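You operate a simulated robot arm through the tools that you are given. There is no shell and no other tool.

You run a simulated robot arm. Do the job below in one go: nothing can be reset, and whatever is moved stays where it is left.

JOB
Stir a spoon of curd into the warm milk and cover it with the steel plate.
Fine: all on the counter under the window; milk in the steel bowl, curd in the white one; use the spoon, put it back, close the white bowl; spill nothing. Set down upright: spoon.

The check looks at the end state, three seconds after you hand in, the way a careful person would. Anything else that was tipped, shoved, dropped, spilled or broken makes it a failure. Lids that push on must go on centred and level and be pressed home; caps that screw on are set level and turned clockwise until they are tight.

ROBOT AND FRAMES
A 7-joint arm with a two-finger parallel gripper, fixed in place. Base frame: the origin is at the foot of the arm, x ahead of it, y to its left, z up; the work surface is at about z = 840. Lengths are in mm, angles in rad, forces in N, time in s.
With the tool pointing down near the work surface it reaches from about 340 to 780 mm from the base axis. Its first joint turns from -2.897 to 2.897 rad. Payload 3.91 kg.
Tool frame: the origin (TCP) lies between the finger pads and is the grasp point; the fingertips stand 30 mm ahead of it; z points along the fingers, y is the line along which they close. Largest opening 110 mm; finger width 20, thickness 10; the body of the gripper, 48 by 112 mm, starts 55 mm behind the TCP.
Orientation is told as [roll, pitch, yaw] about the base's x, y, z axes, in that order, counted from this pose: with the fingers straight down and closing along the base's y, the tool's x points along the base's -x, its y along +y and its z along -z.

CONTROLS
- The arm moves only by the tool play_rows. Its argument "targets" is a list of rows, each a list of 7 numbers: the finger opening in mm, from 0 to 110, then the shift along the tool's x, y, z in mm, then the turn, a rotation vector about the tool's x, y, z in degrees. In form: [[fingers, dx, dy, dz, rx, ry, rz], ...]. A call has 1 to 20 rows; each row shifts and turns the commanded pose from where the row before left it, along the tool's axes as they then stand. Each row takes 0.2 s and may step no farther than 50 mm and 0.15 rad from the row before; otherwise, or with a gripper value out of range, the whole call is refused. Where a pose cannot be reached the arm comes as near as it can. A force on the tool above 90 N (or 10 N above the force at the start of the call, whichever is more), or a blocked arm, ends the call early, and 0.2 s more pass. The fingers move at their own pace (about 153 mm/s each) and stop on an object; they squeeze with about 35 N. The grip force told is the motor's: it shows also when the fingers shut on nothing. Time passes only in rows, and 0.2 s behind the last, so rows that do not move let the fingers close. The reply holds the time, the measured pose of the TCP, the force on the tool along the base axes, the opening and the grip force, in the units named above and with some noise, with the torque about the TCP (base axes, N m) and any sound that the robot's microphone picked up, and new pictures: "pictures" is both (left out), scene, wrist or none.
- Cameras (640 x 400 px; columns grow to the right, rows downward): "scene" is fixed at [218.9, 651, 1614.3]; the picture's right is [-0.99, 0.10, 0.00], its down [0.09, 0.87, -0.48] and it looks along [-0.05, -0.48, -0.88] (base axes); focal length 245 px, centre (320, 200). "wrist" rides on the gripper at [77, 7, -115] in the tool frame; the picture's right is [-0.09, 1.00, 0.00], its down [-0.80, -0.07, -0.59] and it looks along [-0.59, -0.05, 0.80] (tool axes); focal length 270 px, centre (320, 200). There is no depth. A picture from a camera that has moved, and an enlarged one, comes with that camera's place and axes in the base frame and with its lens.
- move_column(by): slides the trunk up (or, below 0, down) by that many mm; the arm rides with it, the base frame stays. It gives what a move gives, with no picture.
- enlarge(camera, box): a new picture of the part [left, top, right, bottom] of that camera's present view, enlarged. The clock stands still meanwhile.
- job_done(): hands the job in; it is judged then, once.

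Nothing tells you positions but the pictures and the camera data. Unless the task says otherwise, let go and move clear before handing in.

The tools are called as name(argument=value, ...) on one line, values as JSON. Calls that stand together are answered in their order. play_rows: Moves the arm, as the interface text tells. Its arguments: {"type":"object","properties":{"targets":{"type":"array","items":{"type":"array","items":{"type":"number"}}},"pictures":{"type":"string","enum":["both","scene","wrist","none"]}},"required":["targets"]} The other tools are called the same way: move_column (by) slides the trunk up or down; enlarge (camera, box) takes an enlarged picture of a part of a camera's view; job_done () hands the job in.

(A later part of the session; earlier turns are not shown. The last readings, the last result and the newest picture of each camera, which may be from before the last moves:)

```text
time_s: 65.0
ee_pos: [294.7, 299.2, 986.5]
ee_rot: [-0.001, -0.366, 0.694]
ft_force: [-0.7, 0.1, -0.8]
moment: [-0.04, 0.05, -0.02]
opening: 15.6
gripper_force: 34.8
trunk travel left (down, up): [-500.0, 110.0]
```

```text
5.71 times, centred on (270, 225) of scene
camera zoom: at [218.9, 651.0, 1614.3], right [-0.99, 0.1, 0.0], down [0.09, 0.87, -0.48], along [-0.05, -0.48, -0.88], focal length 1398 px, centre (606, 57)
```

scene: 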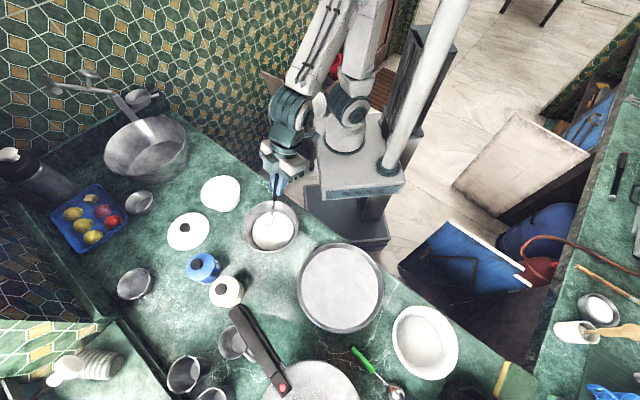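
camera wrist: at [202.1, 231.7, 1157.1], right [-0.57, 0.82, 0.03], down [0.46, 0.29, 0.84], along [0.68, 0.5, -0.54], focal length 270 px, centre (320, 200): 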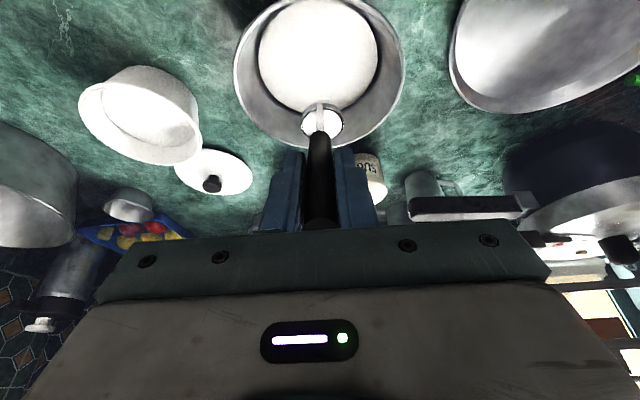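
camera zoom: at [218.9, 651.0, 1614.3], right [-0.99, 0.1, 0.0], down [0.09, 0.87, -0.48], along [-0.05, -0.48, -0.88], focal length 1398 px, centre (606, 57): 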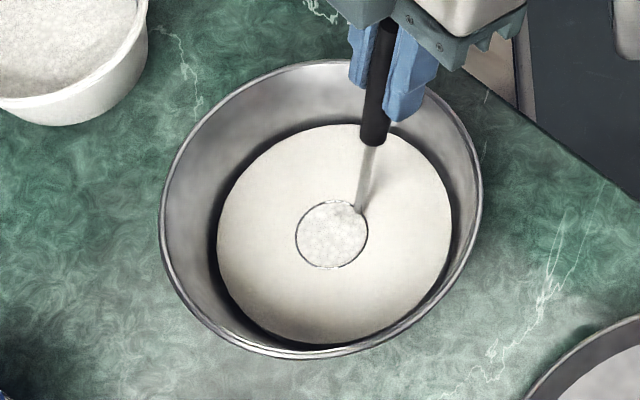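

The rim is now level with the milk surface (milk about 27 mm deep). I'll go 2 mm deeper and check force.

play_rows(targets=[[0, 0.72, 0, 1.87, 0, 0, 0], [0, 0, 0, 0, 0, 0, 0], [0, 0, 0, 0, 0, 0, 0]], pictures="none")

enlarge(camera="scene", box=[230, 190, 310, 260])

```text
time_s: 65.8
ee_pos: [293.9, 299.3, 983.4]
ee_rot: [0.001, -0.367, 0.695]
ft_force: [0.2, 0.5, -1.2]
moment: [-0.04, 0.04, -0.01]
opening: 15.8
gripper_force: 35.0
trunk travel left (down, up): [-500.0, 110.0]
```

```text
5.71 times, centred on (270, 225) of scene
camera zoom: at [218.9, 651.0, 1614.3], right [-0.99, 0.1, 0.0], down [0.09, 0.87, -0.48], along [-0.05, -0.48, -0.88], focal length 1398 px, centre (606, 57)
```

zoom: 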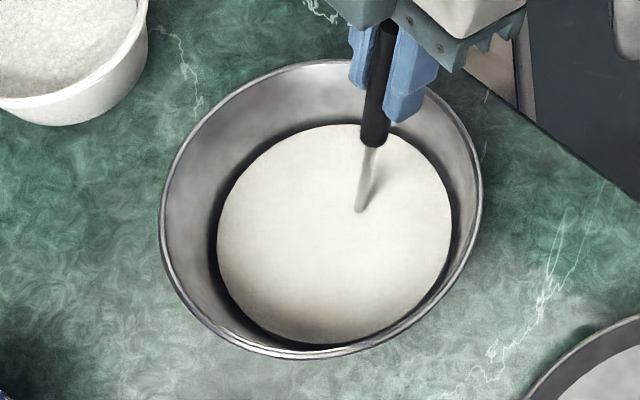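

The cup is fully submerged with no contact. I'll stir in gentle 22 mm circles, well clear of the bowl wall.

play_rows(targets=[[0, -5.14, 0, 1.97, 0, 0, 0], [0, -7.7, 0, 2.96, 0, 0, 0], [0, -7.7, 0, 2.96, 0, 0, 0], [0, 2.75, 11, -1.06, 0, 0, 0], [0, 7.52, 8.05, -2.89, 0, 0, 0], [0, 10.27, 2.95, -3.94, 0, 0, 0], [0, 10.27, -2.95, -3.94, 0, 0, 0], [0, 7.52, -8.05, -2.89, 0, 0, 0], [0, 2.75, -11, -1.06, 0, 0, 0], [0, -2.75, -11, 1.06, 0, 0, 0], [0, -7.52, -8.05, 2.89, 0, 0, 0], [0, -10.27, -2.95, 3.94, 0, 0, 0], [0, -10.27, 2.95, 3.94, 0, 0, 0], [0, -7.52, 8.05, 2.89, 0, 0, 0], [0, -2.75, 11, 1.06, 0, 0, 0]], pictures="none")

enlarge(camera="scene", box=[230, 190, 310, 260])

```text
time_s: 69.0
ee_pos: [310.5, 315.0, 982.4]
ee_rot: [-0.001, -0.367, 0.694]
ft_force: [-0.1, -0.3, -1.2]
moment: [-0.04, 0.02, -0.01]
opening: 15.7
gripper_force: 34.9
trunk travel left (down, up): [-500.0, 110.0]
```

```text
5.71 times, centred on (270, 225) of scene
camera zoom: at [218.9, 651.0, 1614.3], right [-0.99, 0.1, 0.0], down [0.09, 0.87, -0.48], along [-0.05, -0.48, -0.88], focal length 1398 px, centre (606, 57)
```

zoom: 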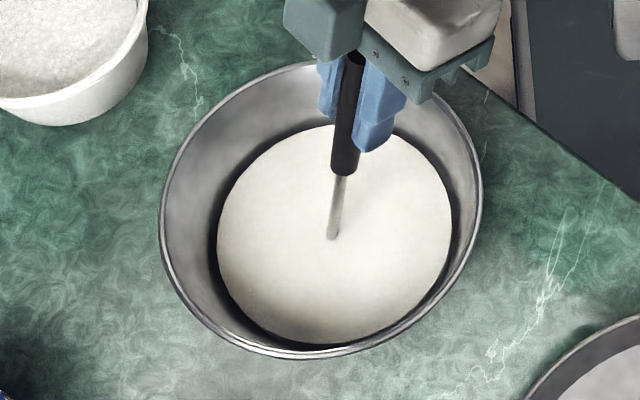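

The stirring works cleanly. To be sure the curd leaves the cup, I'll come back to centre, raise the cup to just at the surface and tip it outward inside the bowl, pivoting about the cup.

play_rows(targets=[[0, 10.27, 0, -3.94, 0, 0, 0], [0, 10.27, 0, -3.94, 0, 0, 0], [0, -1.79, 0, -4.67, 0, 0, 0], [0, -1.79, 0, -4.67, 0, 0, 0], [0, -1.79, 0, -4.67, 0, 0, 0], [0, -1.79, 0, -4.67, 0, 0, 0], [0, 0, 0, 0, 0, 0, 0]], pictures="none")

enlarge(camera="scene", box=[230, 190, 310, 260])

```text
time_s: 70.6
ee_pos: [295.0, 299.8, 1003.0]
ee_rot: [-0.001, -0.366, 0.693]
ft_force: [0.1, 0.1, -1.1]
moment: [-0.08, 0.05, 0.02]
opening: 15.9
gripper_force: 35.0
trunk travel left (down, up): [-500.0, 110.0]
```

```text
5.71 times, centred on (270, 225) of scene
camera zoom: at [218.9, 651.0, 1614.3], right [-0.99, 0.1, 0.0], down [0.09, 0.87, -0.48], along [-0.05, -0.48, -0.88], focal length 1398 px, centre (606, 57)
```

zoom: 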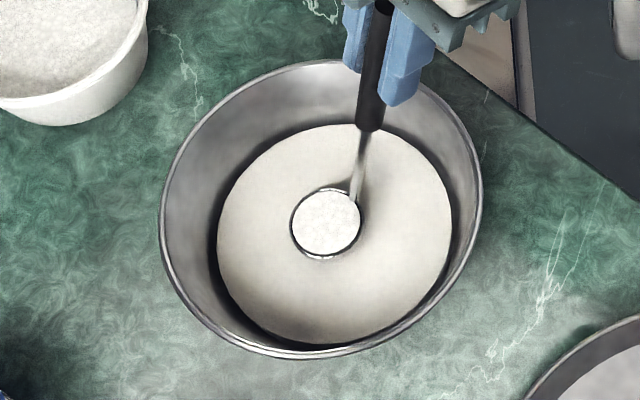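

The curd is still in the cup, so tipping is needed. Starting to tip gradually, 5° per row.

play_rows(targets=[[0, -12.39, 0, -0.48, 0, 5, 0], [0, -12.39, 0, -0.48, 0, 5, 0], [0, -12.39, 0, -0.48, 0, 5, 0], [0, -12.39, 0, -0.48, 0, 5, 0], [0, -12.39, 0, -0.48, 0, 5, 0], [0, -12.39, 0, -0.48, 0, 5, 0], [0, 0, 0, 0, 0, 0, 0]], pictures="both")

enlarge(camera="scene", box=[230, 180, 310, 260])

```text
time_s: 72.2
ee_pos: [349.0, 345.5, 1016.8]
ee_rot: [0.001, 0.16, 0.696]
ft_force: [1.2, 0.5, -1.5]
moment: [0.01, 0.0, 0.0]
opening: 15.5
gripper_force: 34.9
trunk travel left (down, up): [-500.0, 110.0]
camera wrist: at [300.7, 313.7, 1141.7], right [-0.57, 0.82, -0.01], down [0.73, 0.51, 0.46], along [0.39, 0.25, -0.89], focal length 270 px, centre (320, 200)
```

scene: 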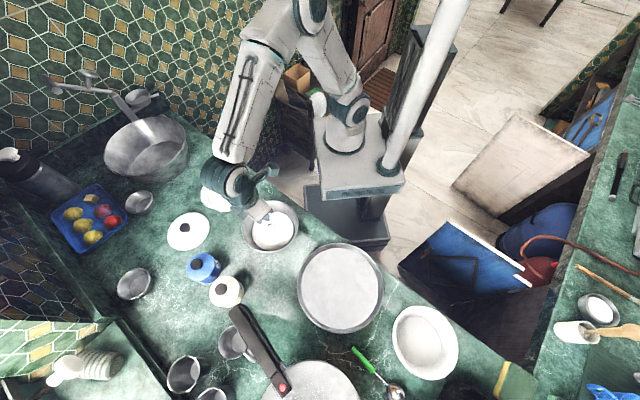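
wrist: 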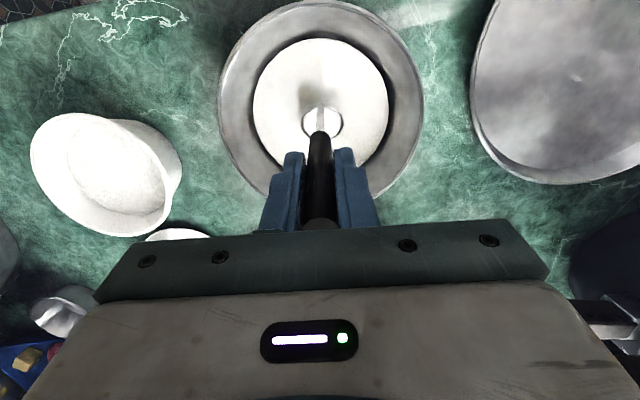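

```text
5.00 times, centred on (270, 220) of scene
camera zoom: at [218.9, 651.0, 1614.3], right [-0.99, 0.1, 0.0], down [0.09, 0.87, -0.48], along [-0.05, -0.48, -0.88], focal length 1223 px, centre (570, 100)
```

zoom: 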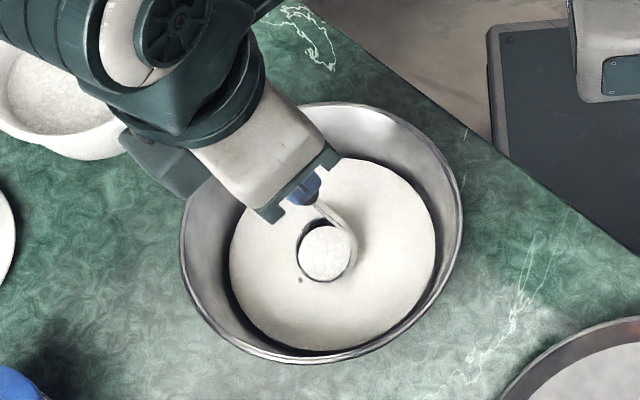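

The arm follows well and the tilt is now 30°. Continuing to tip further.

play_rows(targets=[[0, -12.39, 0, -0.48, 0, 5, 0], [0, -12.39, 0, -0.48, 0, 5, 0], [0, -12.39, 0, -0.48, 0, 5, 0], [0, -12.39, 0, -0.48, 0, 5, 0], [0, -12.39, 0, -0.48, 0, 5, 0], [0, -12.39, 0, -0.48, 0, 5, 0], [0, 0, 0, 0, 0, 0, 0]], pictures="both")

enlarge(camera="wrist", box=[210, 0, 430, 200])

enlarge(camera="scene", box=[230, 180, 310, 260])

```text
time_s: 73.8
ee_pos: [403.7, 391.3, 994.4]
ee_rot: [0.001, 0.684, 0.693]
ft_force: [0.2, 0.5, -1.4]
moment: [0.01, -0.06, -0.01]
opening: 15.7
gripper_force: 35.0
trunk travel left (down, up): [-500.0, 110.0]
camera wrist: at [407.9, 403.2, 1130.9], right [-0.58, 0.81, -0.06], down [0.81, 0.58, -0.04], along [0.0, -0.07, -1.0], focal length 270 px, centre (320, 200)
```

scene: 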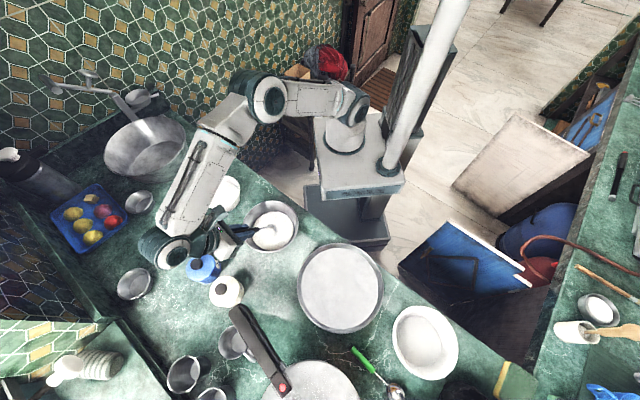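
wrist: 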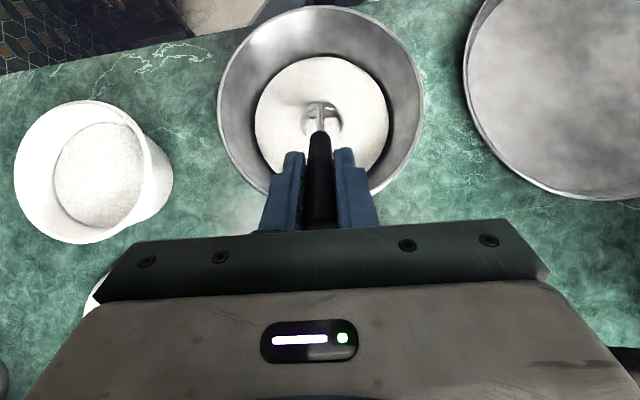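

```text
2.00 times, centred on (320, 100) of wrist
camera zoom: at [407.9, 403.2, 1130.9], right [-0.58, 0.81, -0.06], down [0.81, 0.58, -0.04], along [0.0, -0.07, -1.0], focal length 541 px, centre (320, 400)
```

zoom: 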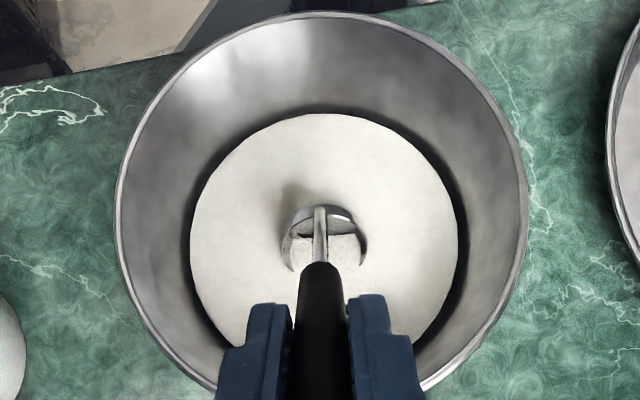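

```text
5.00 times, centred on (270, 220) of scene
camera zoom: at [218.9, 651.0, 1614.3], right [-0.99, 0.1, 0.0], down [0.09, 0.87, -0.48], along [-0.05, -0.48, -0.88], focal length 1223 px, centre (570, 100)
```

zoom: 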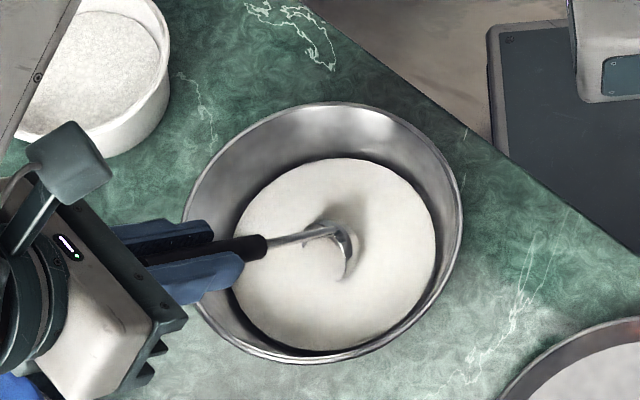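

The cup is tipped 60°. I'll zoom in closely to see whether it has emptied.

enlarge(camera="wrist", box=[290, 80, 350, 140])

enlarge(camera="scene", box=[255, 210, 295, 245])

```text
6.67 times, centred on (320, 110) of wrist
camera zoom: at [407.9, 403.2, 1130.9], right [-0.58, 0.81, -0.06], down [0.81, 0.58, -0.04], along [0.0, -0.07, -1.0], focal length 1802 px, centre (320, 800)
```

zoom: 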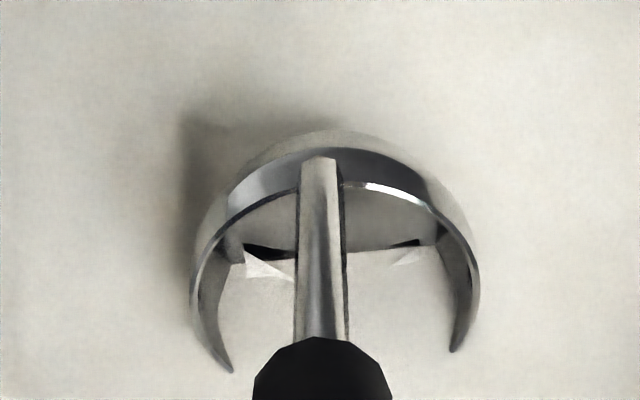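

```text
11.43 times, centred on (275, 228) of scene
camera zoom: at [218.9, 651.0, 1614.3], right [-0.99, 0.1, 0.0], down [0.09, 0.87, -0.48], along [-0.05, -0.48, -0.88], focal length 2795 px, centre (834, -114)
```

zoom: 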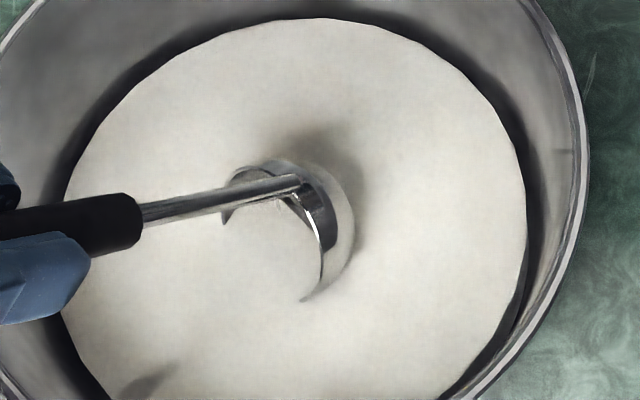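

Most of the curd has run out. I'll raise the tipped cup a little and tip it further to empty it, keeping above the rim.

play_rows(targets=[[0, 5.25, 0, -6.43, 0, 0, 0], [0, 5.25, 0, -6.43, 0, 0, 0], [0, 5.25, 0, -6.43, 0, 0, 0], [0, -12.39, 0, -0.48, 0, 5, 0], [0, -12.39, 0, -0.48, 0, 5, 0], [0, -12.39, 0, -0.48, 0, 5, 0], [0, 0, 0, 0, 0, 0, 0]], pictures="both")

enlarge(camera="wrist", box=[280, 70, 360, 150])

enlarge(camera="scene", box=[220, 190, 310, 260])

```text
time_s: 75.4
ee_pos: [412.0, 397.9, 1010.0]
ee_rot: [0.001, 0.769, 0.694]
ft_force: [0.0, 0.6, -1.2]
moment: [0.06, -0.07, -0.01]
opening: 15.5
gripper_force: 35.2
out of reach, approached as far as the arm can: row 5, 6
trunk travel left (down, up): [-500.0, 110.0]
camera wrist: at [425.6, 417.6, 1145.8], right [-0.59, 0.81, -0.06], down [0.81, 0.58, -0.13], along [-0.07, -0.13, -0.99], focal length 270 px, centre (320, 200)
```

scene: 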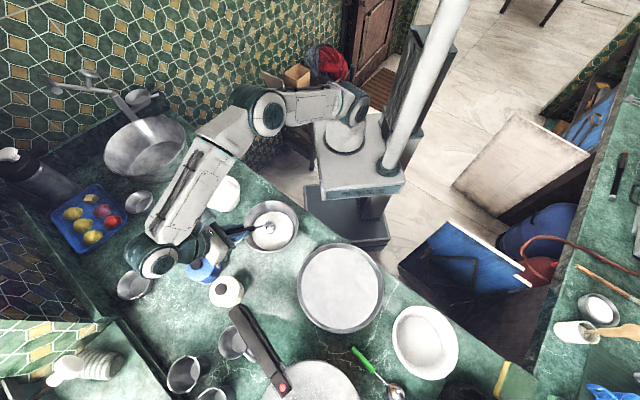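
wrist: 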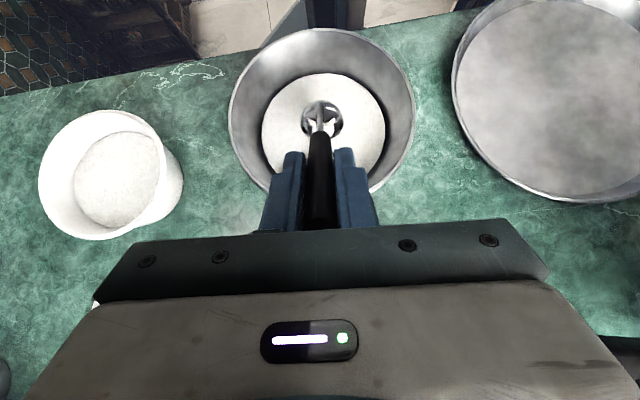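

```text
5.00 times, centred on (320, 110) of wrist
camera zoom: at [425.6, 417.6, 1145.8], right [-0.59, 0.81, -0.06], down [0.81, 0.58, -0.13], along [-0.07, -0.13, -0.99], focal length 1351 px, centre (320, 650)
```

zoom: 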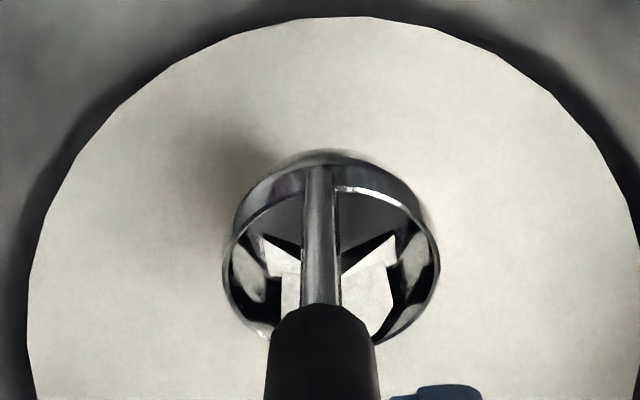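

```text
5.71 times, centred on (265, 225) of scene
camera zoom: at [218.9, 651.0, 1614.3], right [-0.99, 0.1, 0.0], down [0.09, 0.87, -0.48], along [-0.05, -0.48, -0.88], focal length 1398 px, centre (634, 57)
```

zoom: 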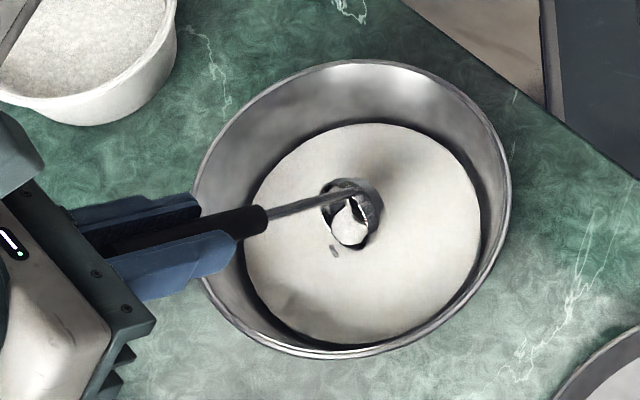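

The arm reached its limit at about 65° of tip; only a small remainder stays in the cup. I'll bring it back level step by step and check the pose.

play_rows(targets=[[0, 12.3, 0, 1.56, 0, -5, 0], [0, 12.3, 0, 1.56, 0, -5, 0], [0, 12.3, 0, 1.56, 0, -5, 0], [0, 0, 0, 0, 0, 0, 0]], pictures="none")

```text
time_s: 76.4
ee_pos: [387.1, 376.2, 1031.0]
ee_rot: [-0.001, 0.505, 0.692]
ft_force: [0.3, -0.2, -0.8]
moment: [0.04, -0.06, -0.01]
opening: 15.5
gripper_force: 35.1
trunk travel left (down, up): [-500.0, 110.0]
```

The pose bookkeeping is clear (TCP [387,376,1031], pitch 29°), and the cup is still over the bowl centre. I'll bring it level, then lower it back into the milk.

play_rows(targets=[[0, 12.3, 0, 1.56, 0, -5, 0], [0, 12.3, 0, 1.56, 0, -5, 0], [0, 12.3, 0, 1.56, 0, -5, 0], [0, 12.3, 0, 1.56, 0, -5, 0], [0, 12.3, 0, 1.56, 0, -5, 0], [0, 12.3, 0, 1.56, 0, -5, 0], [0, 12.3, 0, 1.56, 0, -5, 0], [0, 12.3, 0, 1.56, 0, -5, 0], [0, 12.3, 0, 1.56, 0, -5, 0], [0, 12.3, 0, 1.56, 0, -5, 0], [0, 0, 0, 0, 0, 0, 0]], pictures="wrist")

enlarge(camera="scene", box=[230, 180, 310, 260])

```text
time_s: 78.8
ee_pos: [294.3, 298.9, 1025.7]
ee_rot: [0.0, -0.368, 0.692]
ft_force: [-0.4, 0.2, -0.5]
moment: [-0.02, 0.01, -0.02]
opening: 15.5
gripper_force: 35.1
trunk travel left (down, up): [-500.0, 110.0]
camera wrist: at [203.1, 231.6, 1105.4], right [-0.57, 0.82, 0.03], down [0.46, 0.29, 0.84], along [0.68, 0.5, -0.54], focal length 270 px, centre (320, 200)
```

wrist: 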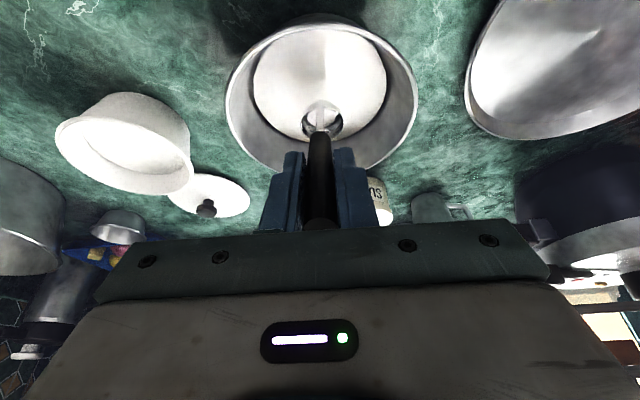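

```text
5.00 times, centred on (270, 220) of scene
camera zoom: at [218.9, 651.0, 1614.3], right [-0.99, 0.1, 0.0], down [0.09, 0.87, -0.48], along [-0.05, -0.48, -0.88], focal length 1223 px, centre (570, 100)
```

zoom: 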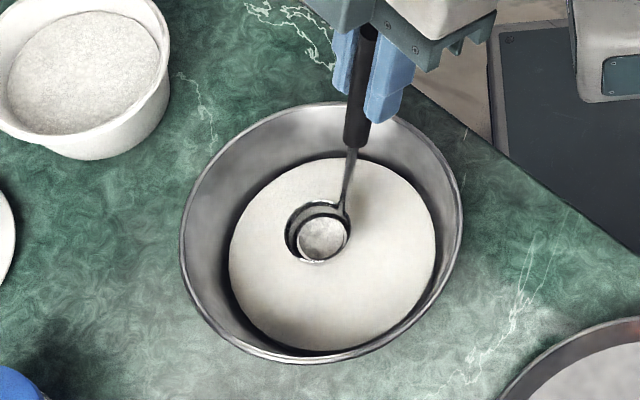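

The cup is nearly empty now, with only a trace left. I'll lower it back in and stir several full circles to mix and rinse it.

play_rows(targets=[[0, 2.97, 0, 7.75, 0, 0, 0], [0, 2.97, 0, 7.75, 0, 0, 0], [0, 2.97, 0, 7.75, 0, 0, 0], [0, 2.97, 0, 7.75, 0, 0, 0], [0, 2.6, 0, 6.8, 0, 0, 0], [0, 0, 0, 0, 0, 0, 0]], pictures="none")

play_rows(targets=[[0, -5.14, 0, 1.97, 0, 0, 0], [0, -7.7, 0, 2.96, 0, 0, 0], [0, -7.7, 0, 2.96, 0, 0, 0], [0, 2.75, 11, -1.06, 0, 0, 0], [0, 7.52, 8.05, -2.89, 0, 0, 0], [0, 10.27, 2.95, -3.94, 0, 0, 0], [0, 10.27, -2.95, -3.94, 0, 0, 0], [0, 7.52, -8.05, -2.89, 0, 0, 0], [0, 2.75, -11, -1.06, 0, 0, 0], [0, -2.75, -11, 1.06, 0, 0, 0], [0, -7.52, -8.05, 2.89, 0, 0, 0], [0, -10.27, -2.95, 3.94, 0, 0, 0], [0, -10.27, 2.95, 3.94, 0, 0, 0], [0, -7.52, 8.05, 2.89, 0, 0, 0], [0, -2.75, 11, 1.06, 0, 0, 0]], pictures="none")

enlarge(camera="scene", box=[230, 180, 310, 260])

```text
time_s: 80.2
ee_pos: [294.2, 299.8, 986.7]
ee_rot: [0.0, -0.366, 0.695]
ft_force: [-0.3, -0.2, -0.7]
moment: [-0.05, 0.05, 0.01]
opening: 15.5
gripper_force: 34.7
trunk travel left (down, up): [-500.0, 110.0]
```

```text
time_s: 83.4
ee_pos: [311.5, 315.0, 985.6]
ee_rot: [0.001, -0.367, 0.694]
ft_force: [-0.4, -0.1, -1.6]
moment: [-0.07, 0.01, 0.02]
opening: 15.7
gripper_force: 35.0
trunk travel left (down, up): [-500.0, 110.0]
```

```text
5.00 times, centred on (270, 220) of scene
camera zoom: at [218.9, 651.0, 1614.3], right [-0.99, 0.1, 0.0], down [0.09, 0.87, -0.48], along [-0.05, -0.48, -0.88], focal length 1223 px, centre (570, 100)
```

zoom: 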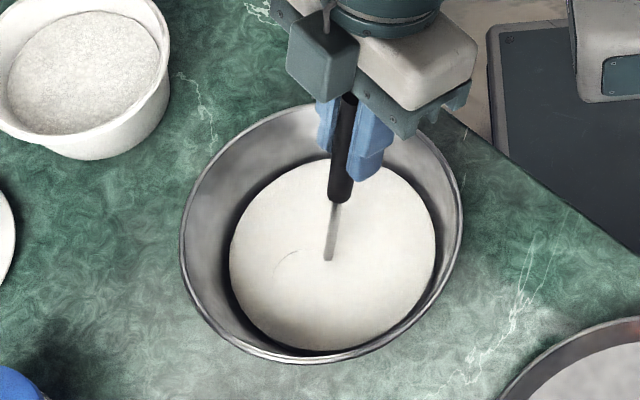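

Stirring continues smoothly at the surface level. Doing three more circles.

play_rows(targets=[[0, 2.75, 11, -1.06, 0, 0, 0], [0, 7.52, 8.05, -2.89, 0, 0, 0], [0, 10.27, 2.95, -3.94, 0, 0, 0], [0, 10.27, -2.95, -3.94, 0, 0, 0], [0, 7.52, -8.05, -2.89, 0, 0, 0], [0, 2.75, -11, -1.06, 0, 0, 0], [0, -2.75, -11, 1.06, 0, 0, 0], [0, -7.52, -8.05, 2.89, 0, 0, 0], [0, -10.27, -2.95, 3.94, 0, 0, 0], [0, -10.27, 2.95, 3.94, 0, 0, 0], [0, -7.52, 8.05, 2.89, 0, 0, 0], [0, -2.75, 11, 1.06, 0, 0, 0]], pictures="none")

play_rows(targets=[[0, 2.75, 11, -1.06, 0, 0, 0], [0, 7.52, 8.05, -2.89, 0, 0, 0], [0, 10.27, 2.95, -3.94, 0, 0, 0], [0, 10.27, -2.95, -3.94, 0, 0, 0], [0, 7.52, -8.05, -2.89, 0, 0, 0], [0, 2.75, -11, -1.06, 0, 0, 0], [0, -2.75, -11, 1.06, 0, 0, 0], [0, -7.52, -8.05, 2.89, 0, 0, 0], [0, -10.27, -2.95, 3.94, 0, 0, 0], [0, -10.27, 2.95, 3.94, 0, 0, 0], [0, -7.52, 8.05, 2.89, 0, 0, 0], [0, -2.75, 11, 1.06, 0, 0, 0]], pictures="none")

play_rows(targets=[[0, 2.75, 11, -1.06, 0, 0, 0], [0, 7.52, 8.05, -2.89, 0, 0, 0], [0, 10.27, 2.95, -3.94, 0, 0, 0], [0, 10.27, -2.95, -3.94, 0, 0, 0], [0, 7.52, -8.05, -2.89, 0, 0, 0], [0, 2.75, -11, -1.06, 0, 0, 0], [0, -2.75, -11, 1.06, 0, 0, 0], [0, -7.52, -8.05, 2.89, 0, 0, 0], [0, -10.27, -2.95, 3.94, 0, 0, 0], [0, -10.27, 2.95, 3.94, 0, 0, 0], [0, -7.52, 8.05, 2.89, 0, 0, 0], [0, -2.75, 11, 1.06, 0, 0, 0], [0, 0, 0, 0, 0, 0, 0]], pictures="scene")

```text
time_s: 86.0
ee_pos: [310.9, 314.8, 986.5]
ee_rot: [0.0, -0.367, 0.692]
ft_force: [-0.5, -1.0, -0.8]
moment: [-0.06, 0.06, -0.01]
opening: 15.8
gripper_force: 35.3
trunk travel left (down, up): [-500.0, 110.0]
```

```text
time_s: 88.6
ee_pos: [311.6, 312.5, 985.7]
ee_rot: [0.0, -0.366, 0.695]
ft_force: [0.0, -0.3, -1.0]
moment: [-0.08, 0.06, 0.01]
opening: 15.6
gripper_force: 35.3
trunk travel left (down, up): [-500.0, 110.0]
```

```text
time_s: 91.4
ee_pos: [312.0, 313.6, 986.3]
ee_rot: [0.001, -0.368, 0.694]
ft_force: [-0.3, -0.1, -0.5]
moment: [-0.04, 0.06, -0.02]
opening: 15.9
gripper_force: 34.7
trunk travel left (down, up): [-500.0, 110.0]
```

scene: 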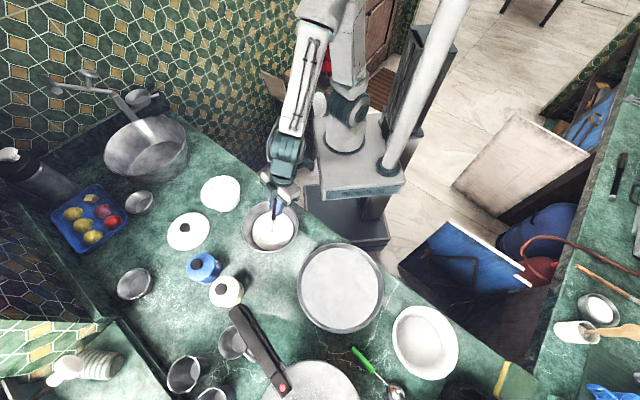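

Four circles are done. I'll shift the cup slightly toward the base side of the bowl, raise it to the surface and tip it out again.

play_rows(targets=[[0, 9.34, 0, -3.58, 0, 0, 0], [0, 9.34, 0, -3.58, 0, 0, 0], [0, 9.34, 0, -3.58, 0, 0, 0], [0, 9.34, 0, -3.58, 0, 0, 0], [0, -1.79, 0, -4.67, 0, 0, 0], [0, -1.79, 0, -4.67, 0, 0, 0], [0, -1.79, 0, -4.67, 0, 0, 0], [0, -1.79, 0, -4.67, 0, 0, 0], [0, -1.79, 0, -4.67, 0, 0, 0], [0, 0, 0, 0, 0, 0, 0]], pictures="none")

enlarge(camera="scene", box=[230, 180, 310, 260])

play_rows(targets=[[0, -12.39, 0, -0.48, 0, 5, 0], [0, -12.39, 0, -0.48, 0, 5, 0], [0, -12.39, 0, -0.48, 0, 5, 0], [0, -12.39, 0, -0.48, 0, 5, 0], [0, -12.39, 0, -0.48, 0, 5, 0], [0, -12.39, 0, -0.48, 0, 5, 0], [0, -12.39, 0, -0.48, 0, 5, 0], [0, -12.39, 0, -0.48, 0, 5, 0], [0, -12.39, 0, -0.48, 0, 5, 0], [0, -12.39, 0, -0.48, 0, 5, 0], [0, -12.39, 0, -0.48, 0, 5, 0], [0, -12.39, 0, -0.48, 0, 5, 0], [0, 0, 0, 0, 0, 0, 0]], pictures="both")

```text
time_s: 93.6
ee_pos: [281.6, 288.0, 1011.4]
ee_rot: [0.0, -0.366, 0.692]
ft_force: [1.1, 0.3, -0.9]
moment: [-0.03, 0.02, 0.02]
opening: 15.6
gripper_force: 35.1
trunk travel left (down, up): [-500.0, 110.0]
```

```text
5.00 times, centred on (270, 220) of scene
camera zoom: at [218.9, 651.0, 1614.3], right [-0.99, 0.1, 0.0], down [0.09, 0.87, -0.48], along [-0.05, -0.48, -0.88], focal length 1223 px, centre (570, 100)
```

zoom: 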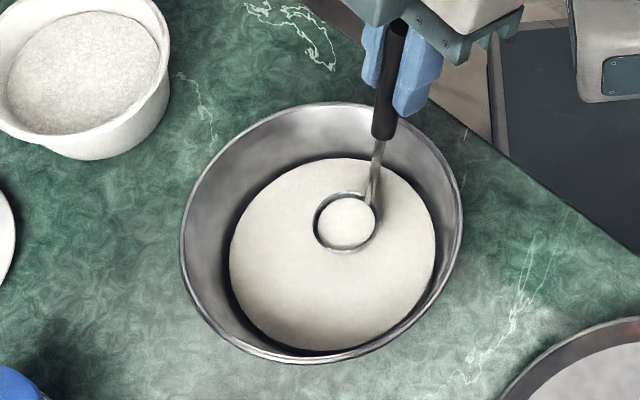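

```text
time_s: 96.4
ee_pos: [389.6, 378.4, 999.4]
ee_rot: [0.001, 0.682, 0.693]
ft_force: [0.6, 0.0, -0.7]
moment: [0.05, -0.03, 0.02]
opening: 15.8
gripper_force: 34.8
trunk travel left (down, up): [-500.0, 110.0]
camera wrist: at [394.6, 391.1, 1137.5], right [-0.58, 0.81, -0.06], down [0.81, 0.58, -0.04], along [0.0, -0.07, -1.0], focal length 270 px, centre (320, 200)
```

scene: 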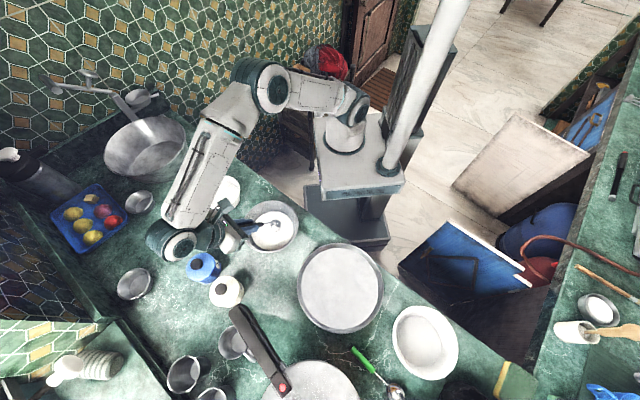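
wrist: 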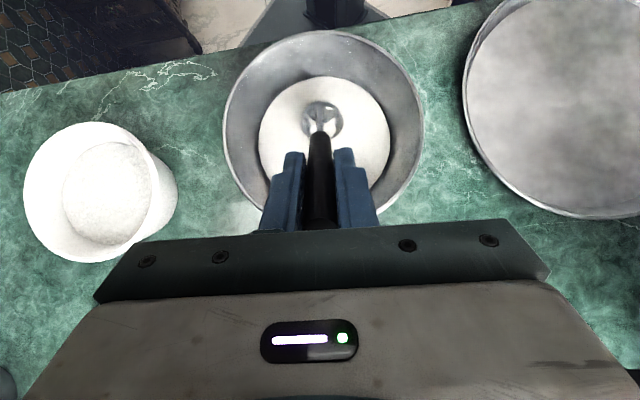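

The cup's contents now look the same as the milk. I'll raise it slightly and tip further to drain.

play_rows(targets=[[0, 5.25, 0, -6.43, 0, 0, 0], [0, -12.39, 0, -0.48, 0, 5, 0], [0, -12.39, 0, -0.48, 0, 5, 0], [0, -12.39, 0, -0.48, 0, 5, 0], [0, 0, 0, 0, 0, 0, 0], [0, 0, 0, 0, 0, 0, 0], [0, 0, 0, 0, 0, 0, 0]], pictures="wrist")

enlarge(camera="wrist", box=[280, 70, 360, 150])

enlarge(camera="scene", box=[220, 190, 310, 260])

```text
time_s: 98.0
ee_pos: [404.2, 390.6, 993.3]
ee_rot: [-0.002, 0.855, 0.693]
ft_force: [0.8, -0.5, -1.3]
moment: [0.07, -0.05, -0.04]
opening: 15.5
gripper_force: 34.4
out of reach, approached as far as the arm can: row 4
trunk travel left (down, up): [-500.0, 110.0]
camera wrist: at [427.3, 418.2, 1126.4], right [-0.59, 0.8, -0.07], down [0.79, 0.57, -0.21], along [-0.13, -0.18, -0.97], focal length 270 px, centre (320, 200)
```

wrist: 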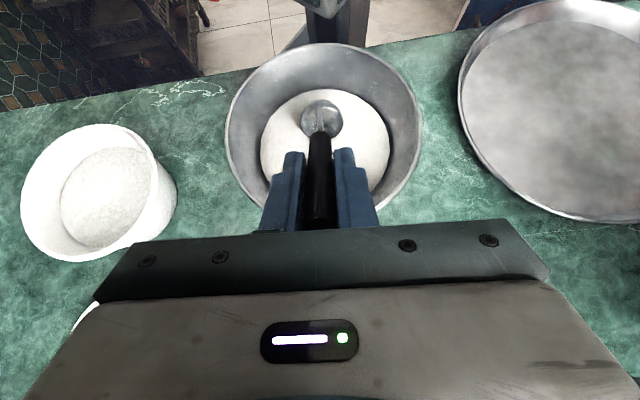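

```text
5.00 times, centred on (320, 110) of wrist
camera zoom: at [427.3, 418.2, 1126.4], right [-0.59, 0.8, -0.07], down [0.79, 0.57, -0.21], along [-0.13, -0.18, -0.97], focal length 1351 px, centre (320, 650)
```

zoom: 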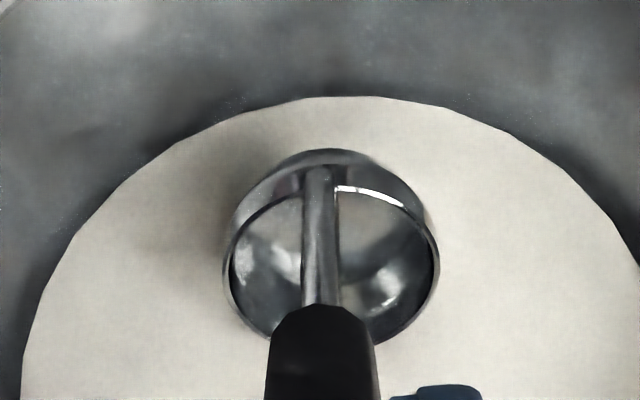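

```text
5.71 times, centred on (265, 225) of scene
camera zoom: at [218.9, 651.0, 1614.3], right [-0.99, 0.1, 0.0], down [0.09, 0.87, -0.48], along [-0.05, -0.48, -0.88], focal length 1398 px, centre (634, 57)
```

zoom: 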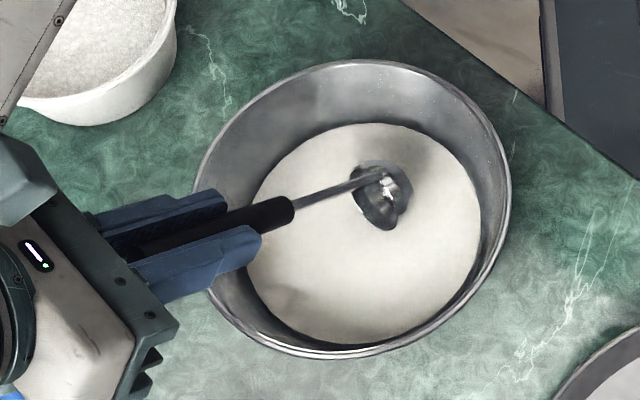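

The ladle is completely empty. I'll bring it back level over the bowl and let it drip a moment.

play_rows(targets=[[0, 12.3, 0, 1.56, 0, -5, 0], [0, 12.3, 0, 1.56, 0, -5, 0], [0, 12.3, 0, 1.56, 0, -5, 0], [0, 12.3, 0, 1.56, 0, -5, 0], [0, 12.3, 0, 1.56, 0, -5, 0], [0, 12.3, 0, 1.56, 0, -5, 0], [0, 12.3, 0, 1.56, 0, -5, 0], [0, 12.3, 0, 1.56, 0, -5, 0], [0, 12.3, 0, 1.56, 0, -5, 0], [0, 12.3, 0, 1.56, 0, -5, 0], [0, 12.3, 0, 1.56, 0, -5, 0], [0, 12.3, 0, 1.56, 0, -5, 0], [0, 12.3, 0, 1.56, 0, -5, 0], [0, 12.3, 0, 1.56, 0, -5, 0], [0, 0, 0, 0, 0, 0, 0], [0, 0, 0, 0, 0, 0, 0]], pictures="none")

enlarge(camera="scene", box=[230, 180, 310, 260])

```text
time_s: 101.4
ee_pos: [280.6, 286.4, 1021.3]
ee_rot: [0.001, -0.366, 0.696]
ft_force: [-0.2, -0.2, -1.3]
moment: [-0.02, 0.05, -0.02]
opening: 15.7
gripper_force: 35.0
trunk travel left (down, up): [-500.0, 110.0]
```

```text
5.00 times, centred on (270, 220) of scene
camera zoom: at [218.9, 651.0, 1614.3], right [-0.99, 0.1, 0.0], down [0.09, 0.87, -0.48], along [-0.05, -0.48, -0.88], focal length 1223 px, centre (570, 100)
```

zoom: 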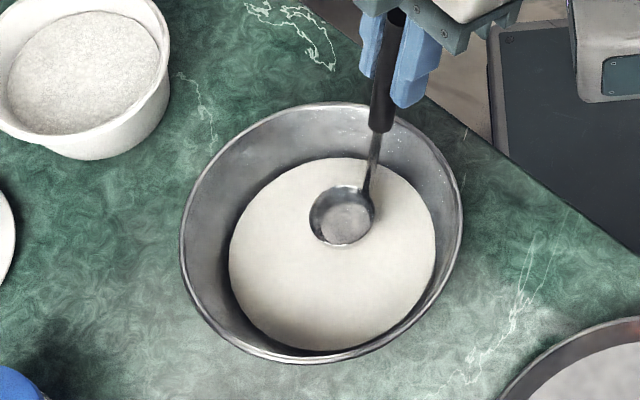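

The ladle is level, clean and empty. I'll raise it, let it drip over the bowl, then carry it back above its home spot.

play_rows(targets=[[0, -4.2, 0, -10.96, 0, 0, 0], [0, -4.2, 0, -10.96, 0, 0, 0], [0, -4.2, 0, -10.96, 0, 0, 0], [0, -4.2, 0, -10.96, 0, 0, 0], [0, -4.2, 0, -10.96, 0, 0, 0], [0, 0, 0, 0, 0, 0, 0], [0, 0, 0, 0, 0, 0, 0], [0, 0, 0, 0, 0, 0, 0], [0, 0, 0, 0, 0, 0, 0], [0, 0, 0, 0, 0, 0, 0]], pictures="both")

play_rows(targets=[[0, -1.89, -15.1, 0.72, 0, 0, 0], [0, -3.78, -30.2, 1.45, 0, 0, 0], [0, -3.78, -30.2, 1.45, 0, 0, 0], [0, -3.78, -30.2, 1.45, 0, 0, 0], [0, -3.78, -30.2, 1.45, 0, 0, 0], [0, -3.78, -30.2, 1.45, 0, 0, 0], [0, -3.78, -30.2, 1.45, 0, 0, 0], [0, -3.78, -30.2, 1.45, 0, 0, 0], [0, -3.78, -30.2, 1.45, 0, 0, 0], [0, -3.78, -30.2, 1.45, 0, 0, 0], [0, -3.78, -30.2, 1.45, 0, 0, 0], [0, -3.78, -30.2, 1.45, 0, 0, 0], [0, -1.89, -15.1, 0.72, 0, 0, 0], [0, 0, 0, 0, 0, 0, 0], [0, 0, 0, 0, 0, 0, 0]], pictures="both")

```text
time_s: 103.6
ee_pos: [280.4, 286.1, 1078.4]
ee_rot: [0.002, -0.368, 0.694]
ft_force: [0.6, 0.8, -0.5]
moment: [-0.05, 0.03, 0.0]
opening: 15.7
gripper_force: 35.1
trunk travel left (down, up): [-500.0, 110.0]
camera wrist: at [188.6, 218.9, 1157.4], right [-0.57, 0.82, 0.03], down [0.46, 0.29, 0.84], along [0.68, 0.5, -0.54], focal length 270 px, centre (320, 200)
```

scene: 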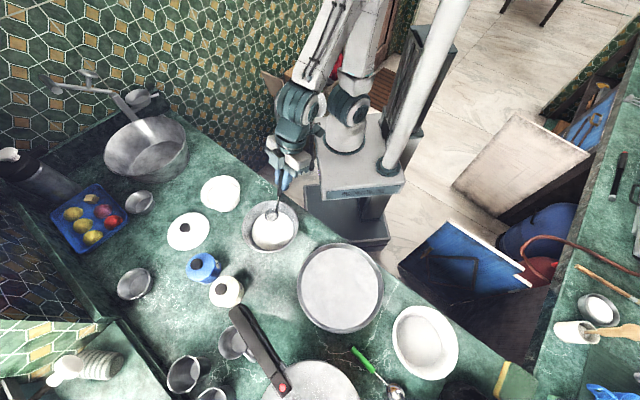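
wrist: 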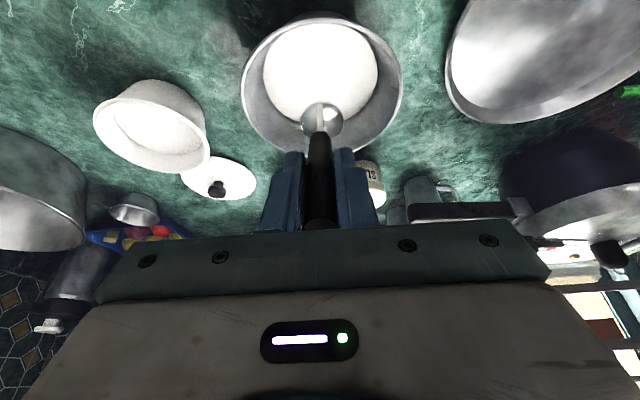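

```text
time_s: 106.8
ee_pos: [549.8, 40.1, 1077.8]
ee_rot: [0.0, -0.366, 0.695]
ft_force: [-0.6, 0.3, -0.3]
moment: [-0.04, 0.05, 0.02]
opening: 15.5
gripper_force: 34.8
trunk travel left (down, up): [-500.0, 110.0]
camera wrist: at [458.1, -27.8, 1156.8], right [-0.57, 0.82, 0.03], down [0.46, 0.29, 0.84], along [0.68, 0.5, -0.54], focal length 270 px, centre (320, 200)
```

scene: 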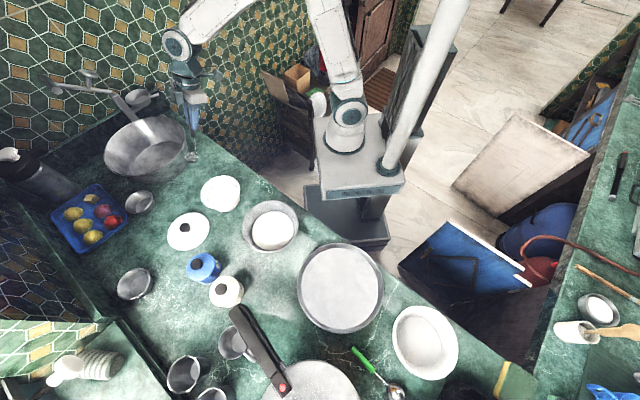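
wrist: 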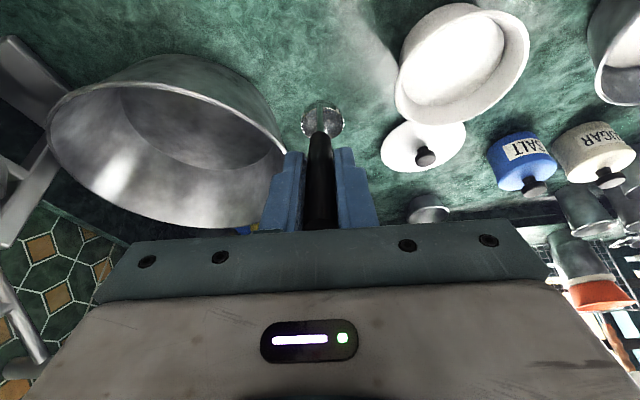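

The ladle is back above its spot and has not slipped in the grip. I'll check the counter for drips, then lower it most of the way.

enlarge(camera="scene", box=[170, 140, 310, 260])

play_rows(targets=[[0, 5.02, 0, 13.07, 0, 0, 0], [0, 5.02, 0, 13.07, 0, 0, 0], [0, 5.02, 0, 13.07, 0, 0, 0], [0, 5.02, 0, 13.07, 0, 0, 0], [0, 5.02, 0, 13.07, 0, 0, 0], [0, 5.02, 0, 13.07, 0, 0, 0], [0, 0, 0, 0, 0, 0, 0], [0, 0, 0, 0, 0, 0, 0]], pictures="wrist")

enlarge(camera="scene", box=[180, 100, 230, 190])

```text
3.33 times, centred on (240, 200) of scene
camera zoom: at [218.9, 651.0, 1614.3], right [-0.99, 0.1, 0.0], down [0.09, 0.87, -0.48], along [-0.05, -0.48, -0.88], focal length 815 px, centre (587, 200)
```

zoom: 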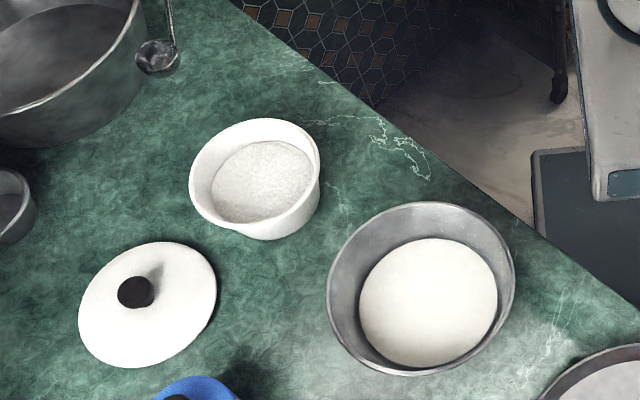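

```text
time_s: 108.6
ee_pos: [550.7, 38.6, 996.2]
ee_rot: [-0.001, -0.366, 0.697]
ft_force: [0.3, -0.1, -0.9]
moment: [-0.03, 0.04, -0.02]
opening: 15.6
gripper_force: 34.9
trunk travel left (down, up): [-500.0, 110.0]
camera wrist: at [457.9, -28.9, 1073.9], right [-0.57, 0.82, 0.03], down [0.46, 0.29, 0.84], along [0.68, 0.5, -0.54], focal length 270 px, centre (320, 200)
```

wrist: 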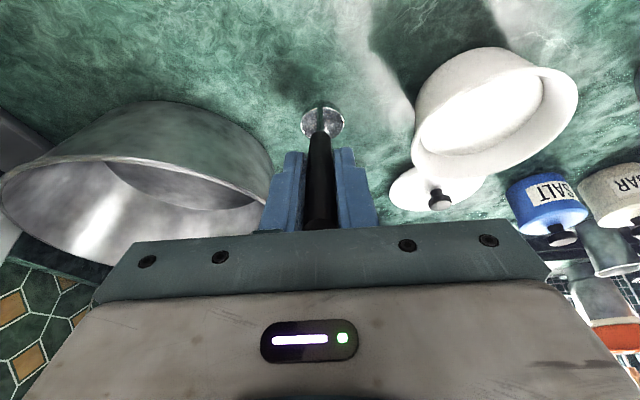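

```text
4.44 times, centred on (205, 145) of scene
camera zoom: at [218.9, 651.0, 1614.3], right [-0.99, 0.1, 0.0], down [0.09, 0.87, -0.48], along [-0.05, -0.48, -0.88], focal length 1087 px, centre (831, 444)
```

zoom: 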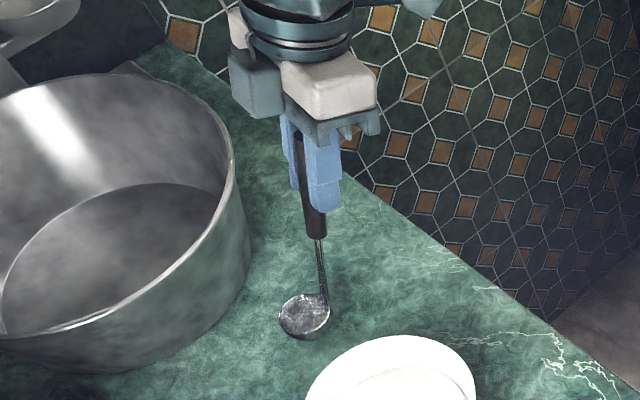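

No drips anywhere. I'll compare the cup's seat in the grip with the earlier zoom before touching down.

enlarge(camera="wrist", box=[270, 80, 380, 240])

```text
2.50 times, centred on (325, 160) of wrist
camera zoom: at [457.9, -28.9, 1073.9], right [-0.57, 0.82, 0.03], down [0.46, 0.29, 0.84], along [0.68, 0.5, -0.54], focal length 676 px, centre (308, 300)
```

zoom: 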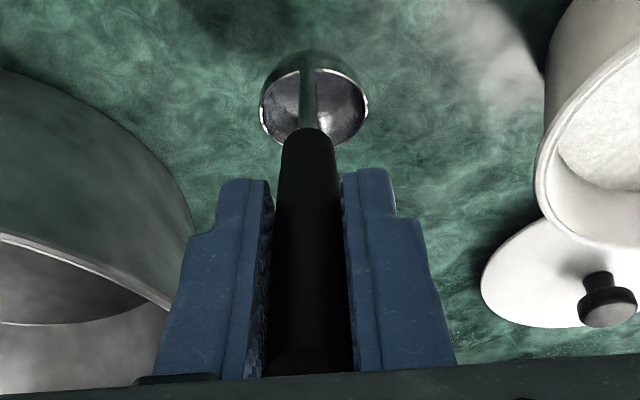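

The ladle sits in the grip exactly as when picked up. Lowering the last ~17 mm in small steps with force checks.

play_rows(targets=[[0, 1.79, 0, 4.67, 0, 0, 0], [0, 1.79, 0, 4.67, 0, 0, 0], [0, 0.72, 0, 1.87, 0, 0, 0], [0, 0, 0, 0, 0, 0, 0]], pictures="none")

play_rows(targets=[[0, 0.54, 0, 1.4, 0, 0, 0], [0, 0, 0, 0, 0, 0, 0]], pictures="none")

```text
time_s: 109.6
ee_pos: [548.9, 40.0, 982.5]
ee_rot: [0.001, -0.367, 0.693]
ft_force: [0.6, -0.4, -1.1]
moment: [-0.02, 0.04, 0.02]
opening: 15.6
gripper_force: 35.1
trunk travel left (down, up): [-500.0, 110.0]
```

```text
time_s: 110.2
ee_pos: [548.9, 39.3, 981.7]
ee_rot: [-0.002, -0.367, 0.696]
ft_force: [-0.4, 0.2, -1.3]
moment: [-0.02, 0.06, -0.02]
opening: 15.6
gripper_force: 35.2
trunk travel left (down, up): [-500.0, 110.0]
```

play_rows(targets=[[0, 0.36, 0, 0.93, 0, 0, 0], [0, 0, 0, 0, 0, 0, 0]], pictures="none")

play_rows(targets=[[0, 0.36, 0, 0.93, 0, 0, 0], [0, 0, 0, 0, 0, 0, 0]], pictures="none")

```text
time_s: 110.8
ee_pos: [549.1, 40.9, 980.2]
ee_rot: [0.0, -0.367, 0.693]
ft_force: [0.4, 0.4, -1.6]
moment: [-0.04, 0.02, -0.02]
opening: 15.7
gripper_force: 35.1
trunk travel left (down, up): [-500.0, 110.0]
```

```text
time_s: 111.4
ee_pos: [550.0, 39.0, 979.2]
ee_rot: [0.0, -0.367, 0.693]
ft_force: [-0.3, 0.1, -1.1]
moment: [-0.06, 0.05, 0.01]
opening: 15.6
gripper_force: 35.0
trunk travel left (down, up): [-500.0, 110.0]
```

Still no contact at TCP z≈979.2; a touch further.

play_rows(targets=[[0, 0.25, 0, 0.65, 0, 0, 0], [0, 0, 0, 0, 0, 0, 0]], pictures="none")

enlarge(camera="scene", box=[190, 150, 220, 190])

```text
time_s: 112.0
ee_pos: [550.1, 40.3, 979.3]
ee_rot: [-0.002, -0.369, 0.695]
ft_force: [0.2, 0.7, 4.8]
moment: [0.3, -0.21, 0.04]
opening: 15.6
gripper_force: 35.2
trunk travel left (down, up): [-500.0, 110.0]
```

```text
10.00 times, centred on (205, 170) of scene
camera zoom: at [218.9, 651.0, 1614.3], right [-0.99, 0.1, 0.0], down [0.09, 0.87, -0.48], along [-0.05, -0.48, -0.88], focal length 2446 px, centre (1470, 500)
```

zoom: 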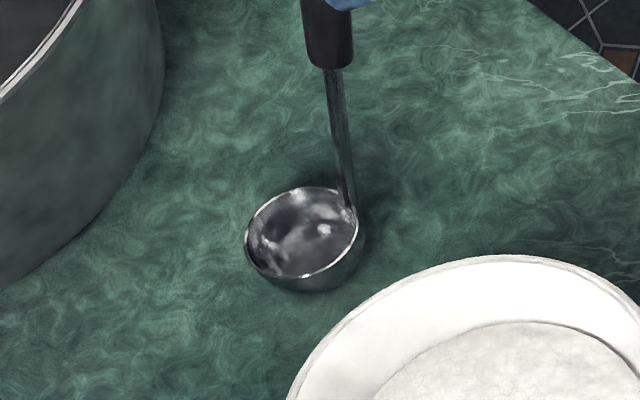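

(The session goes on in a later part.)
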